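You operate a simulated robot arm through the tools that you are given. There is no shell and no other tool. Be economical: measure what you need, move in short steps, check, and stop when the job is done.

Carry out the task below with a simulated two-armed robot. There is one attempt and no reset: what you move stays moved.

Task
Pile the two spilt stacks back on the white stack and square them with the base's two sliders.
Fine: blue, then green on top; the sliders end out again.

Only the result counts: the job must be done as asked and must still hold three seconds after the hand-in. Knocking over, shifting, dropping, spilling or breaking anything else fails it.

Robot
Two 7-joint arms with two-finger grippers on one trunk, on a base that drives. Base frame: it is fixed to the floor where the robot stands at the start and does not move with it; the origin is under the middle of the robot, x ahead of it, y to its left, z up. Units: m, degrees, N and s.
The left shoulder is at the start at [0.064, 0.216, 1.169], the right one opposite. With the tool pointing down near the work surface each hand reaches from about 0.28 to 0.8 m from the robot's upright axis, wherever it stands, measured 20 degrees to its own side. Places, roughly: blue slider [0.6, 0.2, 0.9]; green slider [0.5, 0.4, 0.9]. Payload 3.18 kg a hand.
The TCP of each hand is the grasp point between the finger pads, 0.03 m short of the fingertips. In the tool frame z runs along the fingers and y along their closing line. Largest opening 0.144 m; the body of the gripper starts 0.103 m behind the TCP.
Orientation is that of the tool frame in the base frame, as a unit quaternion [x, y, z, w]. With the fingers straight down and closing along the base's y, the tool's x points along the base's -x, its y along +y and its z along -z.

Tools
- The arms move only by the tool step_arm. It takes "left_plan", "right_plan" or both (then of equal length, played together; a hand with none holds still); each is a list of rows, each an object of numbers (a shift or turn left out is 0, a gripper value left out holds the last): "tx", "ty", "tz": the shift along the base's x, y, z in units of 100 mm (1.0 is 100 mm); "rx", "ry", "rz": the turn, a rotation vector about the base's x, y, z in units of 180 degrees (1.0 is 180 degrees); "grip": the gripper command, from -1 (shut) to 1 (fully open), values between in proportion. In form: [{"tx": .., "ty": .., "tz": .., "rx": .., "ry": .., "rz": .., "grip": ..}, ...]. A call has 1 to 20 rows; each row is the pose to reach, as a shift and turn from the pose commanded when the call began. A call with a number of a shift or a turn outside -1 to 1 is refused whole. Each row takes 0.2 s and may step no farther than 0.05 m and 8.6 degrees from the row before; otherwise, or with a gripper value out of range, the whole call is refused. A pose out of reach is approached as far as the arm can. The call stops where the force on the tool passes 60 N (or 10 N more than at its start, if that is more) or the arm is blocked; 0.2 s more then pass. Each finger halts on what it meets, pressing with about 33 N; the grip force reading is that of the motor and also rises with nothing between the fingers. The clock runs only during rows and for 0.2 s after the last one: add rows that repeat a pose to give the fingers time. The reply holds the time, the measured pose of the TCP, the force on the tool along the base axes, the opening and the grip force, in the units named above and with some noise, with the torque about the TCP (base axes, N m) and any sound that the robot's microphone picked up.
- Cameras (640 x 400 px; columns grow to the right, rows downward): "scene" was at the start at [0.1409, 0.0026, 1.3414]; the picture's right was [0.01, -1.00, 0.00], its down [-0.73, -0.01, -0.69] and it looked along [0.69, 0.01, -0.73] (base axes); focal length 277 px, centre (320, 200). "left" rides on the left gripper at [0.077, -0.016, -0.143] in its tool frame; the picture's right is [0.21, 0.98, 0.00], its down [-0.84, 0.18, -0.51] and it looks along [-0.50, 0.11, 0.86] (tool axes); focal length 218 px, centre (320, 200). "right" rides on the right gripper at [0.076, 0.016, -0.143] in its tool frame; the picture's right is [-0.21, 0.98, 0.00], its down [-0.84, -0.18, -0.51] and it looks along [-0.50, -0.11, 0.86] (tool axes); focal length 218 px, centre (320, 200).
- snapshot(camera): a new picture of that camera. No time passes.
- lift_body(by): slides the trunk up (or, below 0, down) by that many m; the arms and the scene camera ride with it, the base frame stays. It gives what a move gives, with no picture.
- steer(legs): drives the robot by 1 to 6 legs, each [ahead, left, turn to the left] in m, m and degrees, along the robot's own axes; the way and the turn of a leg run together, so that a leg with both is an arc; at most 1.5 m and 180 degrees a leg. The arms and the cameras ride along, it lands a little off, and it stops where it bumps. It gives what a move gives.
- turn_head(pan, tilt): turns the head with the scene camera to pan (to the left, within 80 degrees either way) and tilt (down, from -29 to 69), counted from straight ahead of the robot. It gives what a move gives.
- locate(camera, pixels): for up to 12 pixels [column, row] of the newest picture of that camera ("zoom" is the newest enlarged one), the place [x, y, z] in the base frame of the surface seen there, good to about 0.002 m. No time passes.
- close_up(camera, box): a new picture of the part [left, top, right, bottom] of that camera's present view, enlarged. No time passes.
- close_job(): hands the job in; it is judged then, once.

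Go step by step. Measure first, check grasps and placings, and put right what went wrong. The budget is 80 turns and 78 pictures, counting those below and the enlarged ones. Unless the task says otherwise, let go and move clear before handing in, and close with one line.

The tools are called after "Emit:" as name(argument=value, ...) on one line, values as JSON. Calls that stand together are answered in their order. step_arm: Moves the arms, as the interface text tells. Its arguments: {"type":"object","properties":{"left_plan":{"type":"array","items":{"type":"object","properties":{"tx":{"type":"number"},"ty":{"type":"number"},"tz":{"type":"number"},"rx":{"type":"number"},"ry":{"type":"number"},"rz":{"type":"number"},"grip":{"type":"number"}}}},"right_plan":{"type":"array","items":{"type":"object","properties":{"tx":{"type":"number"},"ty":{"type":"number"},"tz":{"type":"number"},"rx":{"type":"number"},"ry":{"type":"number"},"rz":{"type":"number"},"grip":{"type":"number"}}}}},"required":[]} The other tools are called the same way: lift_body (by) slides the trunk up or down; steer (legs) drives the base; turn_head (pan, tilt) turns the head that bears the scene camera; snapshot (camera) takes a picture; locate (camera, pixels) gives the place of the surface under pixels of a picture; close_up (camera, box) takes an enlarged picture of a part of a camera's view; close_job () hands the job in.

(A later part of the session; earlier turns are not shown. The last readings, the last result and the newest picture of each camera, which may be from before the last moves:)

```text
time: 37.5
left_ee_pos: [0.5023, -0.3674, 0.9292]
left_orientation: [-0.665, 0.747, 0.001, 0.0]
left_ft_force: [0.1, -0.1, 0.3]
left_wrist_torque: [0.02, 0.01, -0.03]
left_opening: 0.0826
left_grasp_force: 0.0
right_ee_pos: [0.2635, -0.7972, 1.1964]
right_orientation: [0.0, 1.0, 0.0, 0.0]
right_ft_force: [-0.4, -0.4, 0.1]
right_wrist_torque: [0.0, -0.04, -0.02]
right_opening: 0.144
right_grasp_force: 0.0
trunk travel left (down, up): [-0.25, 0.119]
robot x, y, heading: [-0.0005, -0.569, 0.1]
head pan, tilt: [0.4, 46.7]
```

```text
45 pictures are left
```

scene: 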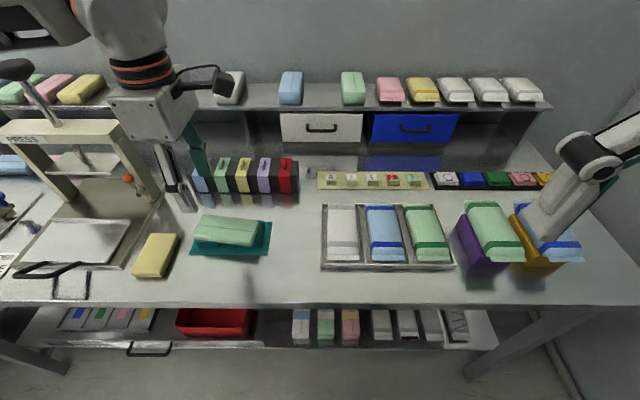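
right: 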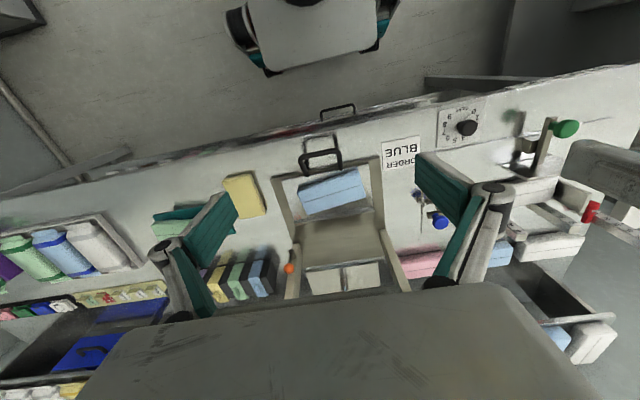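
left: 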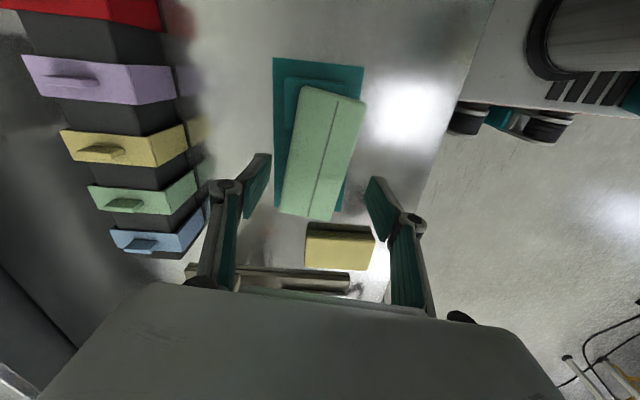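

Alignment with the fingers matches the blue case. Descend and close.

Emit:
step_arm(left_plan=[{"tz": -0.2}, {"tz": -0.4}, {"tz": -0.49}, {"tz": -0.49}, {"tz": -0.49, "grip": -1}, {"tz": -0.49, "grip": -1}, {"tz": -0.49, "grip": -1}])

Emit:
snapshot(camera="left")

```text
time: 39.1
left_ee_pos: [0.5026, -0.3657, 0.8805]
left_orientation: [-0.664, 0.747, 0.001, 0.0]
left_ft_force: [-0.4, -1.1, -0.1]
left_wrist_torque: [-0.04, -0.01, 0.0]
left_opening: 0.0586
left_grasp_force: 33.1
right_ee_pos: [0.2623, -0.7967, 1.1956]
right_orientation: [-0.001, 1.0, -0.001, -0.001]
right_ft_force: [0.8, 0.2, -0.2]
right_wrist_torque: [-0.01, 0.03, 0.01]
right_opening: 0.1438
right_grasp_force: 0.1
trunk travel left (down, up): [-0.25, 0.119]
robot x, y, heading: [-0.0009, -0.5659, -0.4]
head pan, tilt: [0.4, 46.7]
```

```text
44 pictures are left
```

left: 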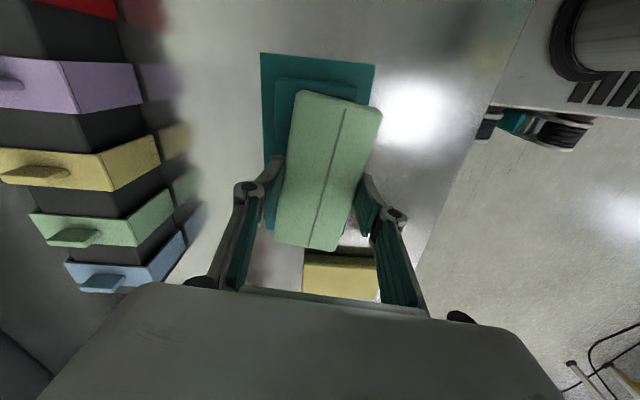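

Green is held (0.0586, 33 N). Lift, square, pull back, then drive left 0.71 m.

Emit:
step_arm(left_plan=[{"tz": 0.2}, {"tz": 0.5}, {"tz": 0.8, "rz": 0.019}, {"tz": 1.0, "rz": 0.0375}, {"tz": 1.0, "rz": 0.0375, "tx": -0.25}, {"tz": 1.0, "rz": 0.0375, "tx": -0.25}])

Emit:
snapshot(camera="scene")

Emit:
steer(legs=[[0, 0.705, 0.4]])

Emit:
snapshot(camera="left")

```text
time: 40.5
left_ee_pos: [0.4784, -0.367, 0.9784]
left_orientation: [0.707, -0.707, -0.001, 0.0]
left_ft_force: [0.6, 0.6, -0.7]
left_wrist_torque: [-0.01, 0.03, 0.03]
left_opening: 0.0584
left_grasp_force: 33.1
right_ee_pos: [0.2636, -0.7991, 1.1949]
right_orientation: [0.001, 1.0, 0.0, -0.001]
right_ft_force: [-0.1, -0.1, 0.5]
right_wrist_torque: [0.0, 0.02, 0.02]
right_opening: 0.1441
right_grasp_force: 0.0
trunk travel left (down, up): [-0.25, 0.119]
robot x, y, heading: [0.0039, -0.5707, 0.1]
head pan, tilt: [0.4, 46.7]
```

```text
43 pictures are left
```

scene: 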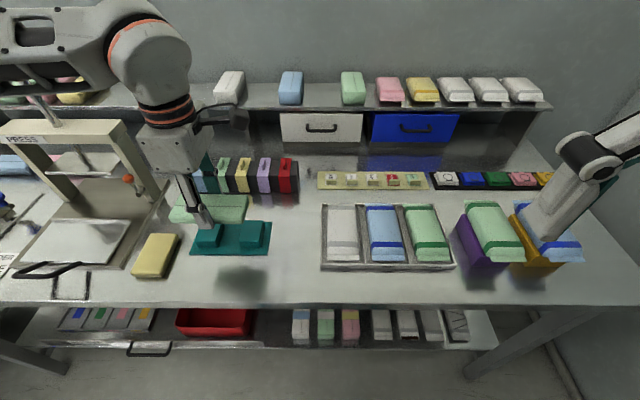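

```text
time: 47.1
left_ee_pos: [0.4729, 0.3375, 0.9778]
left_orientation: [0.711, -0.704, -0.001, -0.001]
left_ft_force: [-0.2, 0.2, 0.5]
left_wrist_torque: [-0.03, 0.01, 0.02]
left_opening: 0.0584
left_grasp_force: 32.9
right_ee_pos: [0.261, -0.0931, 1.1965]
right_orientation: [-0.004, 1.0, 0.0, -0.002]
right_ft_force: [0.2, 0.5, -0.2]
right_wrist_torque: [0.0, 0.01, 0.01]
right_opening: 0.1439
right_grasp_force: 0.0
trunk travel left (down, up): [-0.25, 0.119]
robot x, y, heading: [-0.0007, 0.1273, 0.7]
head pan, tilt: [0.4, 46.7]
```

```text
42 pictures are left
```

left: 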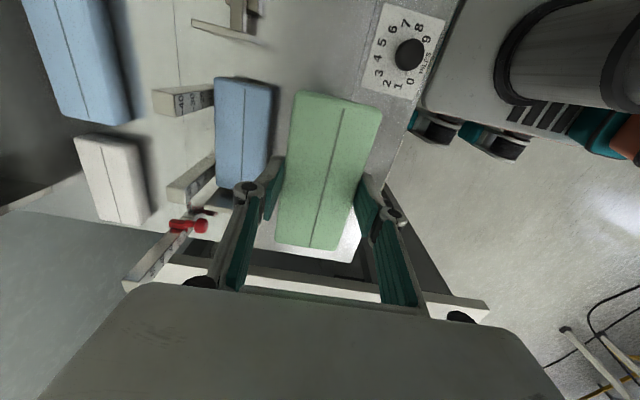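

Emit:
locate(camera="left", pixels=[[221, 82], [270, 92], [220, 178], [245, 136], [297, 98], [374, 112], [284, 236], [333, 244], [263, 180]])

```text
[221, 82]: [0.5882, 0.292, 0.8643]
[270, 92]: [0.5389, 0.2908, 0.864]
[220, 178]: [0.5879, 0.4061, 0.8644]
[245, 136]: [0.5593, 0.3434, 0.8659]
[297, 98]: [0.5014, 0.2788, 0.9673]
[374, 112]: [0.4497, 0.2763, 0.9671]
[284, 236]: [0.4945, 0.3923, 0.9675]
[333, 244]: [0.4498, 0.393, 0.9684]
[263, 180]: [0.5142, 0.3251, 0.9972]
```

Blue is on white at (0.564, 0.351), top ≈0.865; green's bottom is ≈0.031 below the TCP. Move over and lower to just above contact (TCP ≈0.899).

Emit:
step_arm(left_plan=[{"tx": 0.3, "ty": 0.05, "rz": -0.003}, {"tx": 0.6, "ty": 0.1, "rz": -0.003}, {"tx": 0.92, "ty": 0.145, "rz": -0.003}, {"tx": 0.92, "ty": 0.145, "rz": -0.003}, {"tx": 0.92, "ty": 0.145, "rz": -0.003, "tz": -0.25}, {"tx": 0.92, "ty": 0.145, "rz": -0.003, "tz": -0.5}, {"tx": 0.92, "ty": 0.145, "rz": -0.003, "tz": -0.7}, {"tx": 0.92, "ty": 0.145, "rz": -0.003, "tz": -0.79}, {"tx": 0.92, "ty": 0.145, "rz": -0.003, "tz": -0.79}])

Emit:
snapshot(camera="left")

Emit:
close_up(camera="scene", box=[160, 160, 300, 260])

```text
time: 49.1
left_ee_pos: [0.5664, 0.354, 0.8979]
left_orientation: [-0.707, 0.707, 0.001, 0.0]
left_ft_force: [0.5, 0.5, -0.7]
left_wrist_torque: [-0.01, 0.05, 0.01]
left_opening: 0.0585
left_grasp_force: 32.9
right_ee_pos: [0.2641, -0.094, 1.1971]
right_orientation: [-0.005, 1.0, -0.001, 0.0]
right_ft_force: [-0.5, 0.0, -0.3]
right_wrist_torque: [0.02, -0.01, -0.01]
right_opening: 0.144
right_grasp_force: 0.0
trunk travel left (down, up): [-0.25, 0.119]
robot x, y, heading: [-0.0024, 0.1365, 0.5]
head pan, tilt: [0.4, 46.7]
```

```text
41 pictures are left
```

left: 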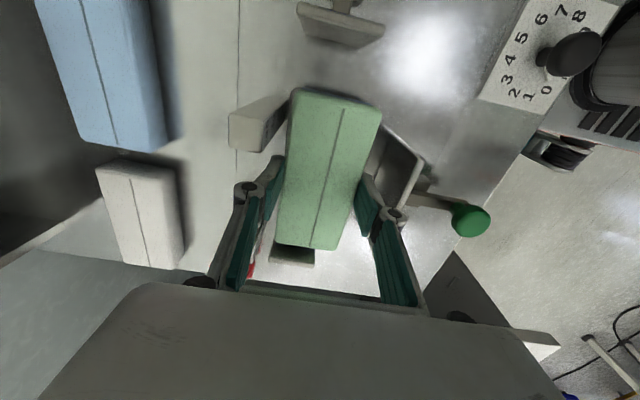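

```text
4.00 times, centred on (230, 210) of scene
```

zoom: 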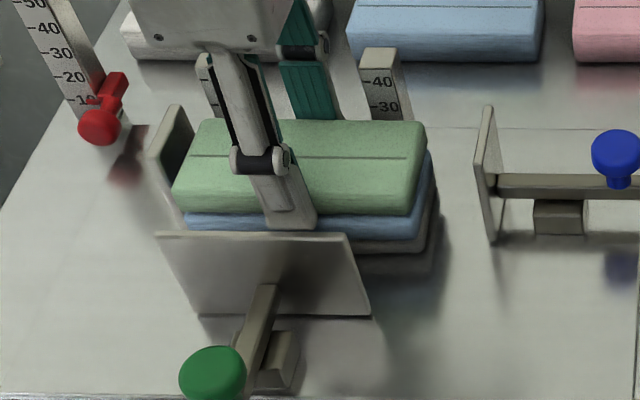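

Green is over blue, neatly aligned with a small gap. Lower in two small steps to contact.

Emit:
step_arm(left_plan=[{"tz": -0.01}, {"tz": -0.02}, {"tz": -0.028}, {"tz": -0.028}])

```text
time: 50.1
left_ee_pos: [0.5661, 0.3511, 0.8955]
left_orientation: [0.707, -0.707, -0.001, -0.001]
left_ft_force: [0.2, 0.3, 0.4]
left_wrist_torque: [-0.02, 0.0, -0.04]
left_opening: 0.0583
left_grasp_force: 33.6
right_ee_pos: [0.2607, -0.0941, 1.1954]
right_orientation: [-0.005, 1.0, 0.001, -0.001]
right_ft_force: [-1.3, 0.6, 0.4]
right_wrist_torque: [-0.01, 0.01, -0.03]
right_opening: 0.144
right_grasp_force: 0.0
trunk travel left (down, up): [-0.25, 0.119]
robot x, y, heading: [-0.0012, 0.1298, 0.5]
head pan, tilt: [0.4, 46.7]
```

Emit:
step_arm(left_plan=[{"tz": -0.008}, {"tz": -0.015}, {"tz": -0.015}])

```text
time: 50.9
left_ee_pos: [0.5655, 0.3537, 0.8948]
left_orientation: [-0.707, 0.707, 0.0, 0.001]
left_ft_force: [0.1, 1.3, 4.0]
left_wrist_torque: [-0.05, -0.06, 0.01]
left_opening: 0.0582
left_grasp_force: 32.8
right_ee_pos: [0.2615, -0.094, 1.1959]
right_orientation: [-0.004, 1.0, 0.0, -0.001]
right_ft_force: [-0.8, -0.6, 0.2]
right_wrist_torque: [-0.03, 0.01, -0.01]
right_opening: 0.1439
right_grasp_force: 0.1
trunk travel left (down, up): [-0.25, 0.119]
robot x, y, heading: [-0.0032, 0.1331, 0.8]
head pan, tilt: [0.4, 46.7]
```

Contact (4 N). Release slightly and lift straight up.

Emit:
step_arm(left_plan=[{"tz": 0.0, "grip": 0.04}, {"tz": 0.0, "grip": 0.04}, {"tz": 0.1, "grip": 0.04}, {"tz": 0.3}, {"tz": 0.6}, {"tz": 0.9}, {"tz": 1.0}, {"tz": 1.0}])

Emit:
snapshot(camera="left")

Emit:
close_up(camera="scene", box=[160, 160, 320, 280])

```text
time: 52.7
left_ee_pos: [0.5668, 0.3551, 0.9949]
left_orientation: [0.707, -0.707, -0.001, 0.0]
left_ft_force: [-0.1, -0.1, 0.7]
left_wrist_torque: [0.0, -0.05, 0.0]
left_opening: 0.0746
left_grasp_force: 0.1
right_ee_pos: [0.2625, -0.0945, 1.196]
right_orientation: [-0.005, 1.0, 0.001, -0.001]
right_ft_force: [-0.3, 0.1, 0.5]
right_wrist_torque: [0.0, 0.0, 0.01]
right_opening: 0.1441
right_grasp_force: 0.1
trunk travel left (down, up): [-0.25, 0.119]
robot x, y, heading: [0.002, 0.1318, 0.4]
head pan, tilt: [0.4, 46.7]
```

```text
39 pictures are left
```

left: 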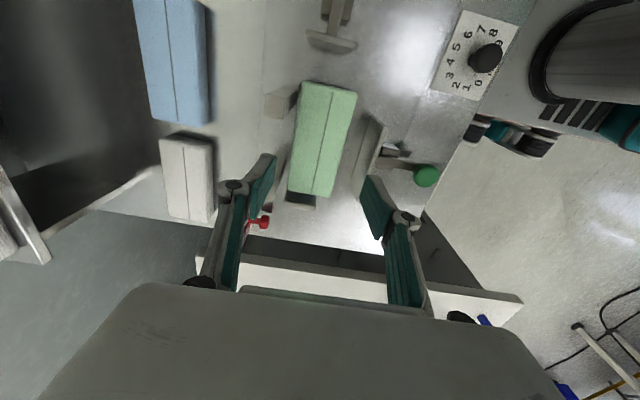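

```text
3.33 times, centred on (240, 220) of scene
```

zoom: 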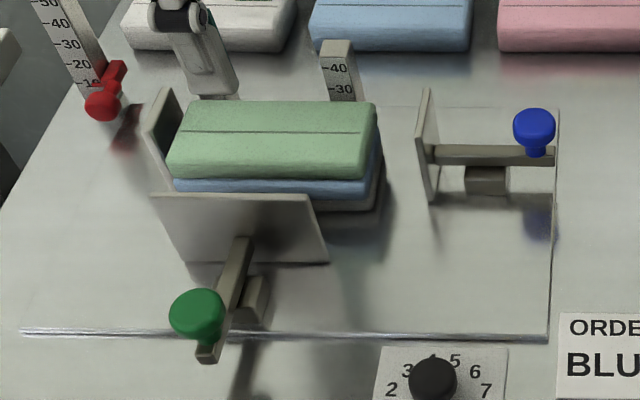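

The pile is up: white, blue, green. Now measure the two knobs and paddles precisely, after moving the left hand towards the blue knob's side view.

Emit:
close_up(camera="scene", box=[180, 170, 320, 270])

Emit:
locate(camera="zoom", pixels=[[575, 100], [553, 103], [597, 103], [575, 125], [575, 90], [140, 300], [140, 325], [112, 315], [168, 315], [140, 340], [195, 280], [520, 125]])

Emit:
locate(camera="zoom", pixels=[[450, 90], [415, 120], [430, 60], [200, 210], [270, 205], [200, 180], [360, 85], [150, 90], [350, 155], [100, 90], [110, 60], [155, 160]])

```text
4.00 times, centred on (250, 220) of scene
```

zoom: 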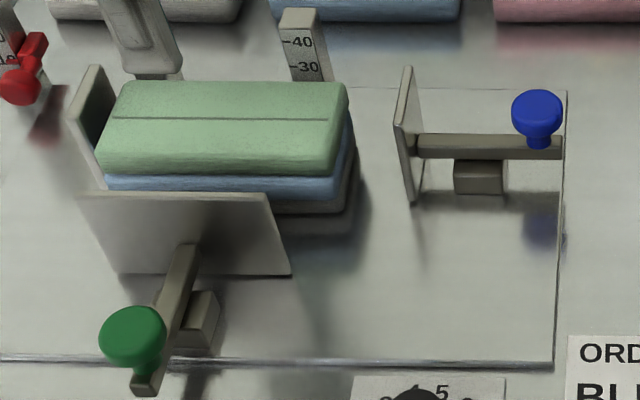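

```text
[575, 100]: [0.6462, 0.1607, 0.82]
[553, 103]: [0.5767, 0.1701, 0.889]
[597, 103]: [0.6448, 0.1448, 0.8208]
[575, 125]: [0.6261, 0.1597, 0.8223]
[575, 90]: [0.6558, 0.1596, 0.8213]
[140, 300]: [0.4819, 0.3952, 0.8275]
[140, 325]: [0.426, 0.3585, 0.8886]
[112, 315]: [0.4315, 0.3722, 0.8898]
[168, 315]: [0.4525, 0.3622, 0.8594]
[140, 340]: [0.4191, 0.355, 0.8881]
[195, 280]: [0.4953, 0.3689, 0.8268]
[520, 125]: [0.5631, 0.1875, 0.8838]
```

```text
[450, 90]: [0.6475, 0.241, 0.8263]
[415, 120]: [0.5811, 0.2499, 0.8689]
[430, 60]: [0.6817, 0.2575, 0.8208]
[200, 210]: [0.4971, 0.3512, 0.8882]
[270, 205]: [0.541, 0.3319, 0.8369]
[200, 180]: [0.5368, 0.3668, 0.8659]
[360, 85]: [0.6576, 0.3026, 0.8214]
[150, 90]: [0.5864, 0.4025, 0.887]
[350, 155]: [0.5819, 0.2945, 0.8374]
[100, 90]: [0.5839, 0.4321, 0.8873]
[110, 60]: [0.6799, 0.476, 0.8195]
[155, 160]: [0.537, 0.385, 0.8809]
```

Emit:
close_up(camera="scene", box=[180, 170, 320, 270])

Emit:
locate(camera="zoom", pixels=[[537, 92], [537, 105], [537, 118], [515, 105], [559, 105], [537, 143], [132, 309], [132, 330], [132, 350], [101, 335], [163, 332], [145, 365]])

```text
4.00 times, centred on (250, 220) of scene
```

zoom: 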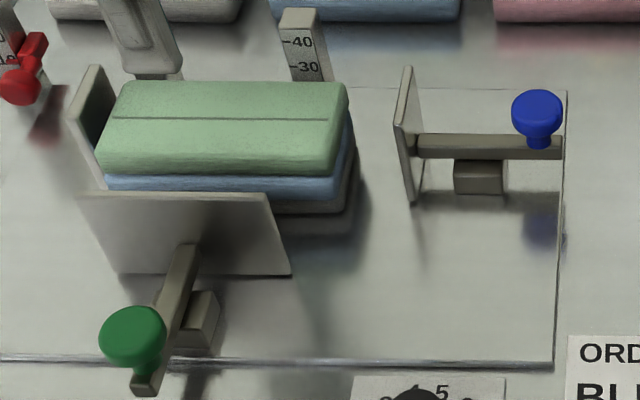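

```text
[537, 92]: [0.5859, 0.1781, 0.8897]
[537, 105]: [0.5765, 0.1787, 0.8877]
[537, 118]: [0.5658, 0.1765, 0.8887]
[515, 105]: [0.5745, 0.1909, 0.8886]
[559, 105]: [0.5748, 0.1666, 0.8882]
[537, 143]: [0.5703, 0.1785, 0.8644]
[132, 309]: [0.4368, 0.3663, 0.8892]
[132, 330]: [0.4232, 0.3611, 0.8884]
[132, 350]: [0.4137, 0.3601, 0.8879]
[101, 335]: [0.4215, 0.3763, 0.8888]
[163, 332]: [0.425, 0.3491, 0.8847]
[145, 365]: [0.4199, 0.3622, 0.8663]
```

Blue knob: centre (0.574, 0.1785), top 0.889; green knob: centre (0.424, 0.361), top 0.889. Start with green: go over the knob and down to TCP z 0.895 (tips just above the bar at 0.858).

Emit:
step_arm(left_plan=[{"tx": -0.4}, {"tx": -0.8}, {"tx": -1.0}])

Emit:
step_arm(left_plan=[{"tx": -0.42, "ty": 0.06}, {"tx": -0.42, "ty": 0.06, "tz": -0.3}, {"tx": -0.42, "ty": 0.06, "tz": -0.6}, {"tx": -0.42, "ty": 0.06, "tz": -0.8}, {"tx": -0.42, "ty": 0.06, "tz": -0.8}])

Emit:
close_up(camera="scene", box=[160, 180, 300, 300])

Emit:
snapshot(camera="left")

```text
time: 53.5
left_ee_pos: [0.4661, 0.353, 0.9945]
left_orientation: [0.708, -0.707, 0.0, 0.0]
left_ft_force: [0.6, 0.3, 0.8]
left_wrist_torque: [0.02, -0.03, -0.02]
left_opening: 0.0748
left_grasp_force: 0.2
right_ee_pos: [0.2618, -0.0944, 1.1973]
right_orientation: [-0.005, 1.0, 0.0, -0.001]
right_ft_force: [1.3, -0.3, 0.4]
right_wrist_torque: [0.0, -0.02, -0.02]
right_opening: 0.1439
right_grasp_force: 0.0
trunk travel left (down, up): [-0.25, 0.119]
robot x, y, heading: [-0.0004, 0.131, 0.7]
head pan, tilt: [0.4, 46.7]
```

```text
time: 54.7
left_ee_pos: [0.4226, 0.3575, 0.9155]
left_orientation: [-0.707, 0.707, 0.0, 0.001]
left_ft_force: [0.6, 0.3, -0.8]
left_wrist_torque: [-0.01, -0.01, 0.0]
left_opening: 0.0747
left_grasp_force: 0.0
right_ee_pos: [0.2615, -0.095, 1.1959]
right_orientation: [-0.005, 1.0, 0.001, -0.001]
right_ft_force: [-0.9, -0.1, 0.0]
right_wrist_torque: [-0.01, -0.01, 0.0]
right_opening: 0.1443
right_grasp_force: 0.1
trunk travel left (down, up): [-0.25, 0.119]
robot x, y, heading: [-0.0009, 0.1302, 0.7]
head pan, tilt: [0.4, 46.7]
```

```text
3.33 times, centred on (230, 240) of scene
```

zoom: 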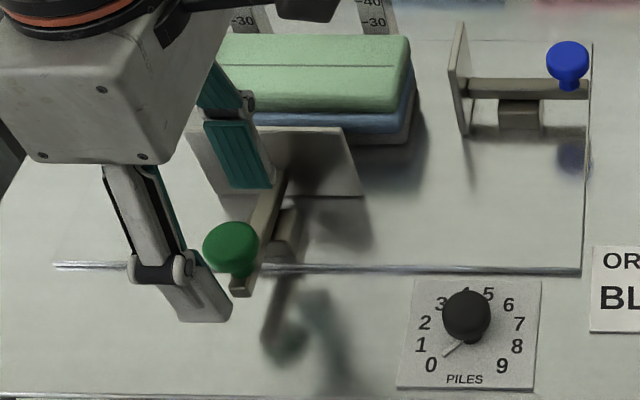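

```text
34 pictures are left
```

left: 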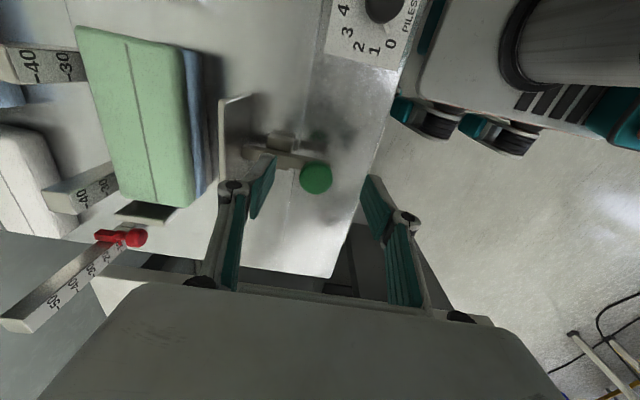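

Emit:
locate(camera="left", pixels=[[304, 178], [328, 178], [316, 168], [316, 186], [316, 178], [280, 162], [230, 120], [240, 98]])

```text
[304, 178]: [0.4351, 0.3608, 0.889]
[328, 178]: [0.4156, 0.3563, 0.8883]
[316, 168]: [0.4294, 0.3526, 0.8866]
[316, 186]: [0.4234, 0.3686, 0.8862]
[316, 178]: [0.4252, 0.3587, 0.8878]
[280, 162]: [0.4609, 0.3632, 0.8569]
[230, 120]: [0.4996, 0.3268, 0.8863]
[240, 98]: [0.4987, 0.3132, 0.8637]
```

The knob is at (0.4255, 0.3595), nearly under the TCP. Lower to 0.895 and close on it.

Emit:
step_arm(left_plan=[{"tx": 0.03, "ty": 0.02, "tz": -0.1}, {"tx": 0.03, "ty": 0.02, "tz": -0.205}, {"tx": 0.03, "ty": 0.02, "tz": -0.205, "grip": -1}, {"tx": 0.03, "ty": 0.02, "tz": -0.205, "grip": -1}, {"tx": 0.03, "ty": 0.02, "tz": -0.205, "grip": -1}, {"tx": 0.03, "ty": 0.02, "tz": -0.205, "grip": -1}])

Emit:
close_up(camera="left", box=[180, 60, 420, 290])

```text
time: 56.1
left_ee_pos: [0.4269, 0.3619, 0.8935]
left_orientation: [0.707, -0.707, -0.001, 0.001]
left_ft_force: [-0.2, 0.2, -5.6]
left_wrist_torque: [0.1, 0.01, 0.02]
left_opening: 0.0287
left_grasp_force: 44.7
right_ee_pos: [0.2617, -0.0934, 1.1976]
right_orientation: [-0.005, 1.0, 0.0, -0.001]
right_ft_force: [-0.5, -0.8, 0.5]
right_wrist_torque: [-0.03, 0.0, 0.0]
right_opening: 0.1439
right_grasp_force: 0.1
trunk travel left (down, up): [-0.25, 0.119]
robot x, y, heading: [-0.004, 0.1316, 0.6]
head pan, tilt: [0.4, 46.7]
```

```text
1.74 times, centred on (300, 175) of left
```

zoom: 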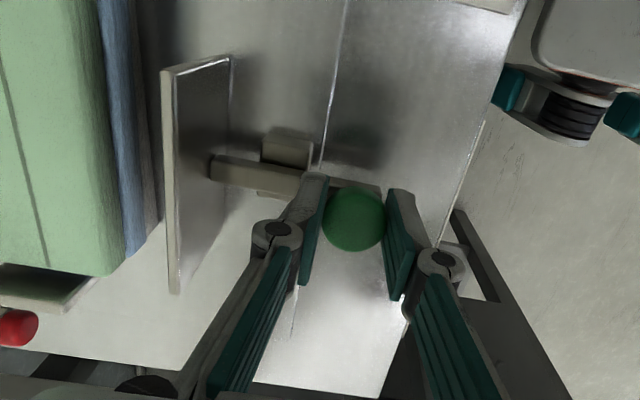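

The knob is gripped (0.0287). Push inward 34 mm, then read the force.

Emit:
step_arm(left_plan=[{"tx": 0.08}, {"tx": 0.16}, {"tx": 0.24}, {"tx": 0.3}, {"tx": 0.34}, {"tx": 0.34}])

Emit:
close_up(camera="scene", box=[160, 170, 320, 290])

```text
time: 57.5
left_ee_pos: [0.4603, 0.3612, 0.8946]
left_orientation: [-0.707, 0.708, 0.0, 0.001]
left_ft_force: [-0.5, 1.0, 1.3]
left_wrist_torque: [-0.09, 0.06, 0.03]
left_opening: 0.0285
left_grasp_force: 44.7
right_ee_pos: [0.2609, -0.0945, 1.1964]
right_orientation: [-0.004, 1.0, 0.0, -0.001]
right_ft_force: [0.9, -0.8, -0.3]
right_wrist_torque: [-0.01, 0.01, -0.01]
right_opening: 0.1441
right_grasp_force: 0.0
trunk travel left (down, up): [-0.25, 0.119]
robot x, y, heading: [0.0, 0.1302, 0.5]
head pan, tilt: [0.4, 46.7]
```

```text
3.33 times, centred on (240, 230) of scene
```

zoom: 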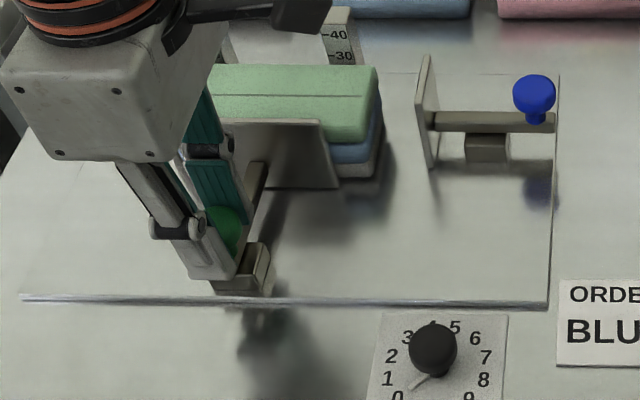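

The slider moves freely, paddle nearly touching the pile. Continue slowly 8 mm.

Emit:
step_arm(left_plan=[{"tx": 0.02}, {"tx": 0.04}, {"tx": 0.06}, {"tx": 0.08}, {"tx": 0.08}])

```text
time: 58.7
left_ee_pos: [0.4671, 0.3615, 0.8948]
left_orientation: [-0.707, 0.707, 0.002, -0.001]
left_ft_force: [-3.2, -4.2, -9.8]
left_wrist_torque: [-0.19, 0.05, -0.01]
left_opening: 0.0284
left_grasp_force: 45.1
right_ee_pos: [0.263, -0.0951, 1.197]
right_orientation: [-0.003, 1.0, 0.0, -0.001]
right_ft_force: [-0.6, 0.0, -0.1]
right_wrist_torque: [-0.01, 0.0, -0.01]
right_opening: 0.1441
right_grasp_force: 0.1
trunk travel left (down, up): [-0.25, 0.119]
robot x, y, heading: [-0.0007, 0.1308, 0.4]
head pan, tilt: [0.4, 46.7]
```

Emit:
step_arm(left_plan=[{"tx": 0.015}, {"tx": 0.03}, {"tx": 0.045}, {"tx": 0.045}])

Emit:
close_up(camera="left", box=[40, 0, 420, 290])

Emit:
locate(camera="left", pixels=[[230, 40]])

```text
time: 59.7
left_ee_pos: [0.4682, 0.3614, 0.8941]
left_orientation: [0.708, -0.706, -0.004, 0.003]
left_ft_force: [-33.0, 5.2, -6.7]
left_wrist_torque: [0.56, 0.44, -0.09]
left_opening: 0.0283
left_grasp_force: 45.0
right_ee_pos: [0.2593, -0.0929, 1.1978]
right_orientation: [-0.005, 1.0, 0.0, 0.0]
right_ft_force: [-0.1, 0.0, -0.6]
right_wrist_torque: [-0.01, -0.06, -0.01]
right_opening: 0.1439
right_grasp_force: 0.1
trunk travel left (down, up): [-0.25, 0.119]
robot x, y, heading: [-0.0006, 0.1326, 0.3]
head pan, tilt: [0.4, 46.7]
```

```text
1.38 times, centred on (230, 145) of left
```

zoom: 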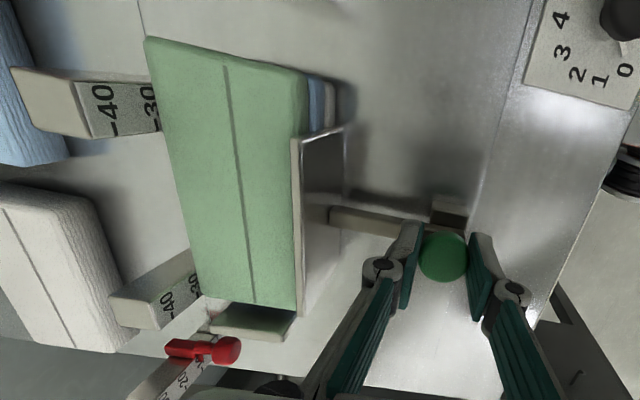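

```text
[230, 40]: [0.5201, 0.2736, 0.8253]
```

33 N and stopped at +41 mm: the pile appears to be against the posts. Verify by locating edges.

Emit:
locate(camera="zoom", pixels=[[160, 60], [175, 160], [200, 260], [300, 85], [285, 200], [290, 290], [150, 95], [297, 150], [312, 100], [328, 105], [150, 290], [255, 320]])

```text
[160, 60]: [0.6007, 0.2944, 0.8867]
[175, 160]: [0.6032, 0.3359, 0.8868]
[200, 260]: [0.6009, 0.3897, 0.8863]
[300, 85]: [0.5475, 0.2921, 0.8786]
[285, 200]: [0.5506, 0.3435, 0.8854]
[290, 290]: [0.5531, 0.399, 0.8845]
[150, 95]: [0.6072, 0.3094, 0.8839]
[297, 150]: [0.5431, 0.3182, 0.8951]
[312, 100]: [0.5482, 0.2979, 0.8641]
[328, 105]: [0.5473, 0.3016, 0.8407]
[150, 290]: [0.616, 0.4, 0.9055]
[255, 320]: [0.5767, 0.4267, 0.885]
```

The pile's rear is at x≈0.605, flush to the posts. I'll ease off 1 mm, let the green knob go, leave the paddle in as a guide, and lift.

Emit:
step_arm(left_plan=[{"tx": -0.05}, {"tx": -0.05}, {"tx": -0.05, "grip": -0.2}, {"tx": -0.05}, {"tx": -0.05, "tz": 0.3}, {"tx": -0.05, "tz": 0.7}, {"tx": -0.05, "tz": 1.0}, {"tx": 0.3, "tz": 1.0, "ty": -0.3}, {"tx": 0.6, "tz": 1.0, "ty": -0.7}, {"tx": 0.9, "tz": 1.0, "ty": -1.0}, {"tx": 1.0, "tz": 1.0, "ty": -1.0}])

Emit:
snapshot(camera="left")

Emit:
close_up(camera="scene", box=[160, 170, 320, 290])

```text
time: 62.1
left_ee_pos: [0.5728, 0.2611, 0.993]
left_orientation: [0.708, -0.706, 0.0, 0.0]
left_ft_force: [0.6, 1.1, -0.3]
left_wrist_torque: [-0.03, -0.06, 0.04]
left_opening: 0.0575
left_grasp_force: 0.0
right_ee_pos: [0.2615, -0.0935, 1.1966]
right_orientation: [-0.005, 1.0, 0.001, -0.001]
right_ft_force: [-0.7, -0.3, -0.7]
right_wrist_torque: [-0.03, 0.01, 0.0]
right_opening: 0.144
right_grasp_force: 0.1
trunk travel left (down, up): [-0.25, 0.119]
robot x, y, heading: [-0.0027, 0.1304, 0.9]
head pan, tilt: [0.4, 46.7]
```

```text
30 pictures are left
```

left: 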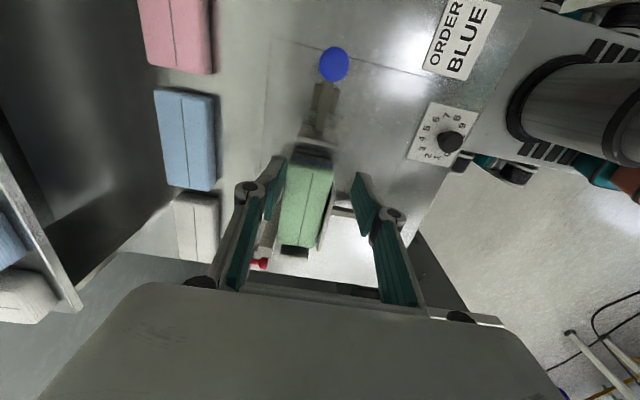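

```text
3.33 times, centred on (240, 230) of scene
```

zoom: 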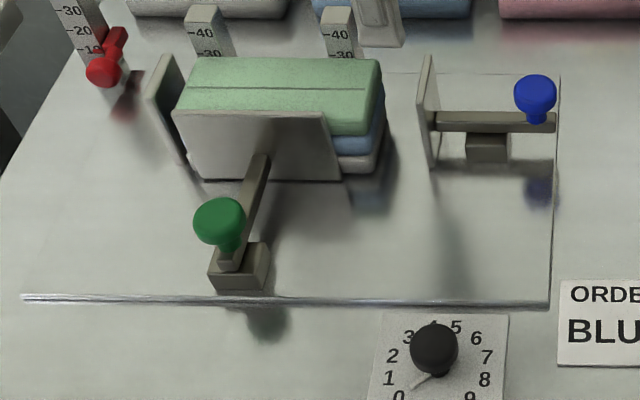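

Green slider stays in, pile flush. Locate the blue knob and go over it.

Emit:
locate(camera="left", pixels=[[321, 64], [346, 64], [333, 52], [333, 76], [333, 64], [323, 100]])

Emit:
step_arm(left_plan=[{"ty": -0.4}, {"ty": -0.83}, {"ty": -0.83, "tz": -0.3}, {"ty": -0.83, "tz": -0.7}, {"ty": -0.83, "tz": -0.7}])

Emit:
close_up(camera="scene", box=[220, 160, 340, 250])

Emit:
snapshot(camera="left")

```text
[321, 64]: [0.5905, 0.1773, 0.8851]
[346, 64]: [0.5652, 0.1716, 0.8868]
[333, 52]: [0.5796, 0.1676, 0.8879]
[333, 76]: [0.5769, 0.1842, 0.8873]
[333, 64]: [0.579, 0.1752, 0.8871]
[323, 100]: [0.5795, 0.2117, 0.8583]
```

```text
time: 63.3
left_ee_pos: [0.5736, 0.1766, 0.9242]
left_orientation: [-0.707, 0.707, 0.0, 0.0]
left_ft_force: [-0.7, 1.3, 0.2]
left_wrist_torque: [0.0, -0.01, 0.03]
left_opening: 0.0575
left_grasp_force: 0.0
right_ee_pos: [0.2622, -0.0946, 1.1963]
right_orientation: [-0.004, 1.0, 0.0, 0.0]
right_ft_force: [-0.1, 0.9, -0.1]
right_wrist_torque: [-0.01, -0.01, -0.01]
right_opening: 0.1442
right_grasp_force: 0.1
trunk travel left (down, up): [-0.25, 0.119]
robot x, y, heading: [-0.001, 0.131, 0.5]
head pan, tilt: [0.4, 46.7]
```

```text
4.44 times, centred on (280, 205) of scene
```

zoom: 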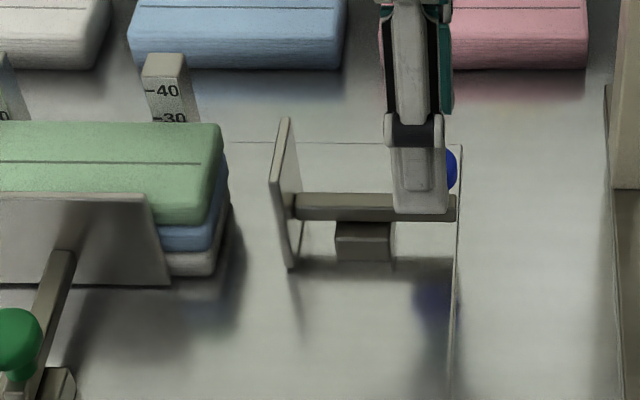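

```text
27 pictures are left
```

left: 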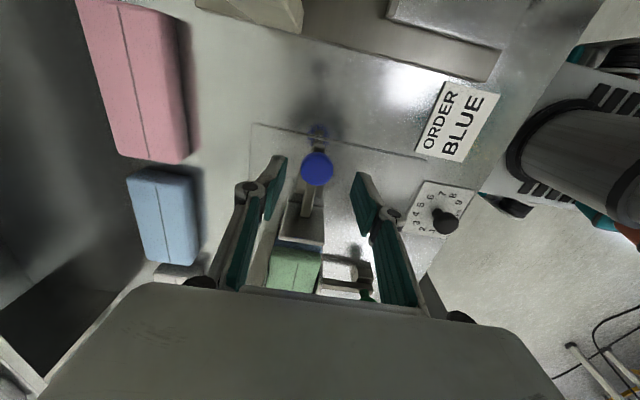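

Knob centre ≈(0.578, 0.1755). Shift 4 mm ahead, lower to 0.895, and grip.

Emit:
step_arm(left_plan=[{"tx": 0.04, "tz": -0.1}, {"tx": 0.04, "tz": -0.2}, {"tx": 0.04, "tz": -0.29}, {"tx": 0.04, "tz": -0.29}, {"tx": 0.04, "tz": -0.29, "grip": -1}, {"tx": 0.04, "tz": -0.29, "grip": -1}, {"tx": 0.04, "tz": -0.29, "grip": -1}])

Emit:
close_up(camera="left", box=[180, 60, 420, 290])

```text
time: 64.9
left_ee_pos: [0.577, 0.1787, 0.8942]
left_orientation: [0.707, -0.707, 0.0, -0.001]
left_ft_force: [-1.0, 0.2, -0.1]
left_wrist_torque: [0.0, 0.02, -0.01]
left_opening: 0.0283
left_grasp_force: 44.8
right_ee_pos: [0.2622, -0.0944, 1.1966]
right_orientation: [-0.004, 1.0, 0.0, -0.002]
right_ft_force: [-0.1, 0.2, -0.1]
right_wrist_torque: [-0.04, 0.03, 0.0]
right_opening: 0.1441
right_grasp_force: 0.1
trunk travel left (down, up): [-0.25, 0.119]
robot x, y, heading: [-0.0019, 0.1333, 0.6]
head pan, tilt: [0.4, 46.7]
```

```text
1.74 times, centred on (300, 175) of left
```

zoom: 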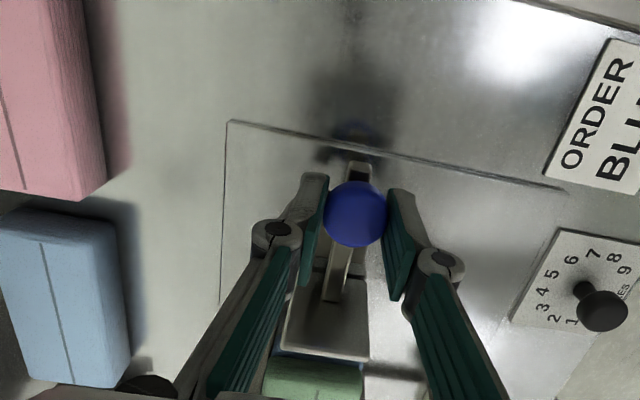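

Blue knob gripped. Push +y 34 mm, then slowly.

Emit:
step_arm(left_plan=[{"ty": 0.08}, {"ty": 0.16}, {"ty": 0.24}, {"ty": 0.3}, {"ty": 0.34}, {"ty": 0.34}])

Emit:
step_arm(left_plan=[{"ty": 0.02}, {"ty": 0.04}, {"ty": 0.06}, {"ty": 0.06}])

Emit:
close_up(camera="scene", box=[170, 160, 310, 260])

```text
time: 66.3
left_ee_pos: [0.5773, 0.2138, 0.8947]
left_orientation: [0.707, -0.707, 0.0, -0.001]
left_ft_force: [-4.9, -0.1, 0.3]
left_wrist_torque: [-0.07, 0.1, 0.03]
left_opening: 0.0283
left_grasp_force: 45.1
right_ee_pos: [0.262, -0.0949, 1.1978]
right_orientation: [-0.005, 1.0, 0.0, -0.001]
right_ft_force: [0.1, 0.3, 0.0]
right_wrist_torque: [-0.02, 0.0, -0.02]
right_opening: 0.1441
right_grasp_force: 0.0
trunk travel left (down, up): [-0.25, 0.119]
robot x, y, heading: [0.0019, 0.1322, 0.8]
head pan, tilt: [0.4, 46.7]
```

```text
time: 67.3
left_ee_pos: [0.577, 0.2189, 0.8939]
left_orientation: [-0.707, 0.708, 0.002, 0.0]
left_ft_force: [-8.1, -1.0, -7.4]
left_wrist_torque: [-0.43, 0.1, -0.08]
left_opening: 0.0284
left_grasp_force: 45.2
right_ee_pos: [0.2623, -0.0938, 1.1965]
right_orientation: [-0.004, 1.0, 0.0, -0.001]
right_ft_force: [-0.1, 0.2, 0.5]
right_wrist_torque: [0.02, -0.04, 0.01]
right_opening: 0.1439
right_grasp_force: 0.1
trunk travel left (down, up): [-0.25, 0.119]
robot x, y, heading: [-0.0027, 0.1288, 0.3]
head pan, tilt: [0.4, 46.7]
```

```text
4.00 times, centred on (240, 210) of scene
```

zoom: 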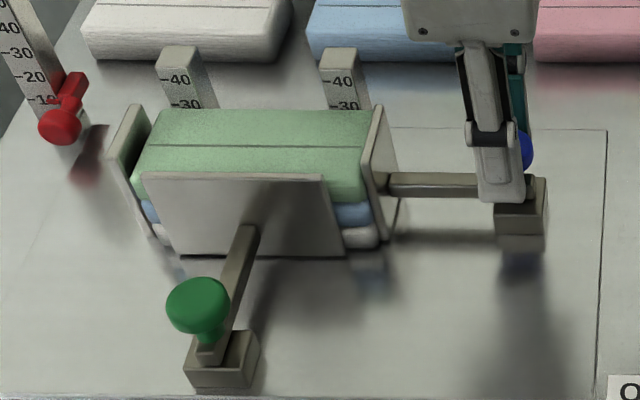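

The blue paddle is touching the pile and pushing it left. Continue in small steps until firm resistance.

Emit:
step_arm(left_plan=[{"ty": 0.015}, {"ty": 0.03}, {"ty": 0.03}])

```text
time: 68.1
left_ee_pos: [0.5769, 0.2208, 0.8938]
left_orientation: [-0.707, 0.707, 0.001, 0.0]
left_ft_force: [-9.1, -1.2, -13.1]
left_wrist_torque: [0.22, 0.1, -0.04]
left_opening: 0.0284
left_grasp_force: 44.9
right_ee_pos: [0.2615, -0.0944, 1.1967]
right_orientation: [-0.004, 1.0, -0.001, -0.001]
right_ft_force: [-0.1, -0.7, -1.0]
right_wrist_torque: [0.02, -0.01, 0.01]
right_opening: 0.1441
right_grasp_force: 0.1
trunk travel left (down, up): [-0.25, 0.119]
robot x, y, heading: [0.0001, 0.1295, 0.7]
head pan, tilt: [0.4, 46.7]
```

Emit:
step_arm(left_plan=[{"ty": 0.015, "tz": -0.005}, {"ty": 0.03, "tz": -0.005}, {"ty": 0.03, "tz": -0.005}])

Emit:
close_up(camera="scene", box=[170, 160, 310, 260])

Emit:
locate(camera="zoom", pixels=[[165, 115], [140, 165], [365, 115], [365, 185], [130, 150], [370, 150], [385, 200]])

```text
time: 68.9
left_ee_pos: [0.5766, 0.2205, 0.8936]
left_orientation: [-0.707, 0.707, 0.001, -0.001]
left_ft_force: [-5.7, -14.6, -15.2]
left_wrist_torque: [-0.35, 0.05, -0.04]
left_opening: 0.0282
left_grasp_force: 45.1
right_ee_pos: [0.2617, -0.0957, 1.1958]
right_orientation: [-0.004, 1.0, 0.001, -0.001]
right_ft_force: [0.3, -0.2, 0.4]
right_wrist_torque: [0.0, 0.03, 0.01]
right_opening: 0.1442
right_grasp_force: 0.1
trunk travel left (down, up): [-0.25, 0.119]
robot x, y, heading: [-0.0028, 0.1316, 0.5]
head pan, tilt: [0.4, 46.7]
```

```text
4.00 times, centred on (240, 210) of scene
```

zoom: 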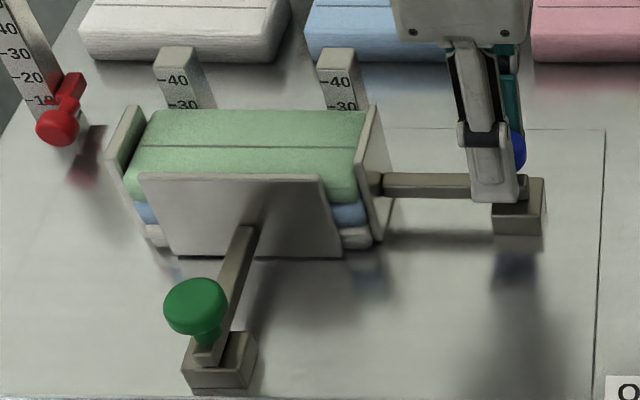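

```text
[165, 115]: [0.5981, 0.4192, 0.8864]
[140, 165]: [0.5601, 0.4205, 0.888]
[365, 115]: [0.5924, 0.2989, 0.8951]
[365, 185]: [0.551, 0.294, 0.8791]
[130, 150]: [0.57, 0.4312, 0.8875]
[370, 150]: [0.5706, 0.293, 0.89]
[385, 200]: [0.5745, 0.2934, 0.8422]
```

The pile's left side is at the wall (y≈0.425) and Fy is -15 N. One more small push to match the 30 N used on the other slider.

Emit:
step_arm(left_plan=[{"ty": 0.012}, {"ty": 0.024}, {"ty": 0.024}])

Emit:
close_up(camera="scene", box=[190, 180, 280, 240])

```text
time: 69.7
left_ee_pos: [0.5774, 0.2221, 0.8947]
left_orientation: [-0.707, 0.707, 0.002, -0.001]
left_ft_force: [-6.8, -28.8, -16.5]
left_wrist_torque: [-0.47, 0.11, 0.03]
left_opening: 0.0286
left_grasp_force: 45.0
right_ee_pos: [0.2624, -0.0972, 1.1953]
right_orientation: [-0.005, 1.0, 0.001, -0.001]
right_ft_force: [0.2, 0.1, 0.3]
right_wrist_torque: [-0.01, 0.02, -0.03]
right_opening: 0.144
right_grasp_force: 0.0
trunk travel left (down, up): [-0.25, 0.119]
robot x, y, heading: [0.0014, 0.1292, 0.6]
head pan, tilt: [0.4, 46.7]
```

```text
6.67 times, centred on (235, 210) of scene
```

zoom: 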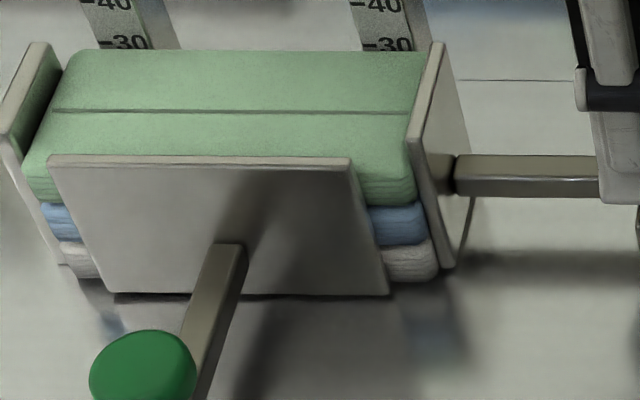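

All three layers are flush between the paddles, posts and wall. Pull the blue slider back out to where it began.

Emit:
step_arm(left_plan=[{"ty": -0.03}, {"ty": -0.1}, {"ty": -0.18}, {"ty": -0.26}, {"ty": -0.34}, {"ty": -0.42}, {"ty": -0.47}, {"ty": -0.487}, {"ty": -0.487}])

Emit:
close_up(camera="scene", box=[170, 160, 310, 260])

Emit:
locate(camera="zoom", pixels=[[410, 130], [165, 115], [345, 115], [340, 185], [330, 215], [350, 240]])

```text
time: 71.7
left_ee_pos: [0.5777, 0.1797, 0.8948]
left_orientation: [0.708, -0.706, -0.001, -0.001]
left_ft_force: [-7.8, 14.7, -3.3]
left_wrist_torque: [0.07, 0.09, -0.01]
left_opening: 0.0285
left_grasp_force: 44.9
right_ee_pos: [0.2609, -0.0931, 1.1954]
right_orientation: [-0.006, 1.0, -0.001, -0.001]
right_ft_force: [-0.8, 0.2, 0.5]
right_wrist_torque: [0.02, 0.01, 0.0]
right_opening: 0.1439
right_grasp_force: 0.0
trunk travel left (down, up): [-0.25, 0.119]
robot x, y, heading: [-0.0022, 0.1322, 0.5]
head pan, tilt: [0.4, 46.7]
```

```text
4.00 times, centred on (240, 210) of scene
```

zoom: 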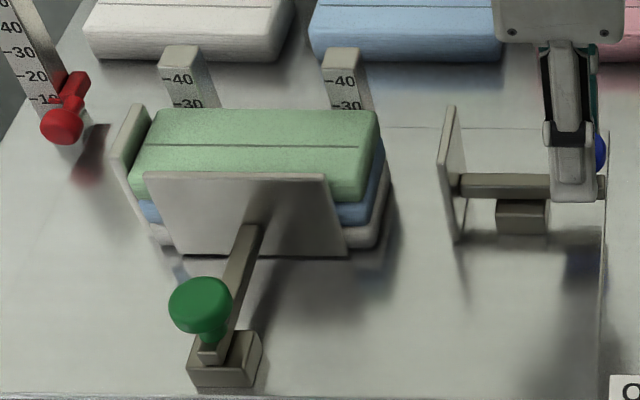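

```text
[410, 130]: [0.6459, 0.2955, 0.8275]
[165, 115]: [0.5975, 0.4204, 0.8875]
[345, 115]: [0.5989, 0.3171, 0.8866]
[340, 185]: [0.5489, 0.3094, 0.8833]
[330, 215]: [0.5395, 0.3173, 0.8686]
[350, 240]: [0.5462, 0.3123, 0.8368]
```

The blue slider is out at its stop (15 N). Release, lift, and go toward the green knob.

Emit:
step_arm(left_plan=[{"ty": 0.01}, {"ty": 0.01, "grip": -0.2}, {"ty": 0.01}, {"tz": 0.3}, {"tz": 0.7}, {"tz": 1.0}, {"tz": 1.0, "tx": -0.4, "ty": 0.2}, {"tz": 1.0, "tx": -0.7, "ty": 0.5}, {"tz": 1.0, "tx": -0.9, "ty": 0.9}, {"tz": 1.0, "tx": -1.0, "ty": 1.0}])

Emit:
step_arm(left_plan=[{"tx": -0.1, "ty": 0.4}, {"tx": -0.1, "ty": 0.8}, {"tx": -0.1, "ty": 0.81}, {"tx": -0.1, "ty": 0.81, "tz": -0.3}, {"tx": -0.1, "ty": 0.81, "tz": -0.7}, {"tx": -0.1, "ty": 0.81, "tz": -0.7}])

Emit:
snapshot(camera="left")

```text
time: 73.9
left_ee_pos: [0.4748, 0.2744, 0.9942]
left_orientation: [-0.707, 0.707, 0.0, 0.001]
left_ft_force: [-0.2, -0.2, 0.6]
left_wrist_torque: [0.0, 0.01, 0.0]
left_opening: 0.0575
left_grasp_force: 0.0
right_ee_pos: [0.2618, -0.0953, 1.196]
right_orientation: [-0.004, 1.0, 0.0, 0.0]
right_ft_force: [0.2, 0.4, -0.4]
right_wrist_torque: [0.03, 0.0, 0.0]
right_opening: 0.1441
right_grasp_force: 0.0
trunk travel left (down, up): [-0.25, 0.119]
robot x, y, heading: [0.0032, 0.1305, 0.4]
head pan, tilt: [0.4, 46.7]
```

```text
time: 75.3
left_ee_pos: [0.4671, 0.3617, 0.9253]
left_orientation: [0.707, -0.707, 0.0, -0.001]
left_ft_force: [-1.0, -0.3, 1.0]
left_wrist_torque: [0.0, 0.0, -0.03]
left_opening: 0.0577
left_grasp_force: 0.1
right_ee_pos: [0.2619, -0.0951, 1.1978]
right_orientation: [-0.004, 1.0, 0.0, 0.0]
right_ft_force: [0.6, 0.2, -0.1]
right_wrist_torque: [0.0, -0.02, -0.02]
right_opening: 0.1442
right_grasp_force: 0.1
trunk travel left (down, up): [-0.25, 0.119]
robot x, y, heading: [0.0003, 0.1313, 0.6]
head pan, tilt: [0.4, 46.7]
```

```text
21 pictures are left
```

left: 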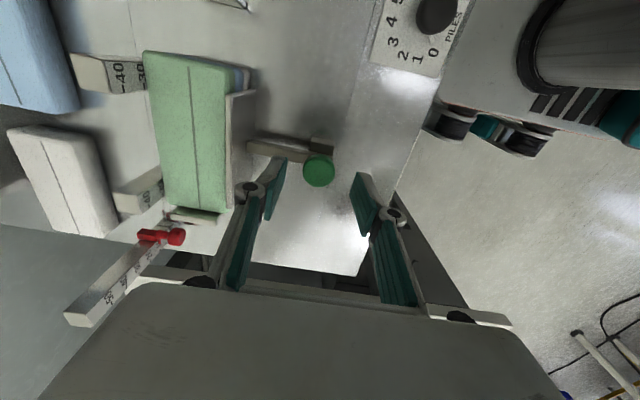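

Emit:
locate(camera="left", pixels=[[304, 171], [333, 171], [318, 158], [318, 182]])

```text
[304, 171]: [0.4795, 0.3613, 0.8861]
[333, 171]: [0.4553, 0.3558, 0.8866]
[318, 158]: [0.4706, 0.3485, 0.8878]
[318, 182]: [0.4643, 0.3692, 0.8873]
```

The knob is at (0.467, 0.359), right under the TCP. Descend, grip, and pull the green slider out.

Emit:
step_arm(left_plan=[{"tz": -0.1}, {"tz": -0.2}, {"tz": -0.3}, {"tz": -0.3}, {"tx": -0.01, "tz": -0.3, "grip": -1}, {"tx": -0.01, "tz": -0.3}, {"tx": -0.01, "tz": -0.3}, {"tx": -0.05, "tz": -0.3}, {"tx": -0.12, "tz": -0.3}, {"tx": -0.2, "tz": -0.3}, {"tx": -0.28, "tz": -0.3}, {"tx": -0.36, "tz": -0.3}, {"tx": -0.4, "tz": -0.3}, {"tx": -0.42, "tz": -0.3}, {"tx": -0.42, "tz": -0.3}])

Emit:
close_up(camera="scene", box=[160, 170, 320, 290])

```text
time: 78.5
left_ee_pos: [0.4266, 0.3596, 0.8943]
left_orientation: [0.708, -0.706, -0.001, 0.001]
left_ft_force: [3.3, 15.5, -2.9]
left_wrist_torque: [0.54, -0.07, 0.02]
left_opening: 0.0284
left_grasp_force: 44.7
right_ee_pos: [0.2623, -0.0925, 1.1965]
right_orientation: [-0.005, 1.0, 0.0, -0.001]
right_ft_force: [-0.6, -0.2, 0.2]
right_wrist_torque: [0.0, -0.02, 0.01]
right_opening: 0.1439
right_grasp_force: 0.1
trunk travel left (down, up): [-0.25, 0.119]
robot x, y, heading: [-0.0046, 0.131, 0.4]
head pan, tilt: [0.4, 46.7]
```

```text
3.33 times, centred on (240, 230) of scene
```

zoom: 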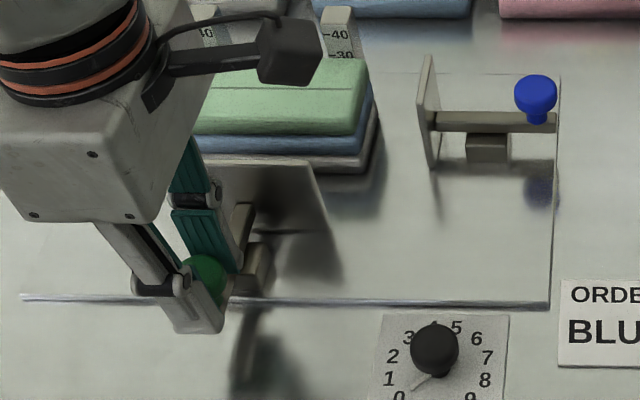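

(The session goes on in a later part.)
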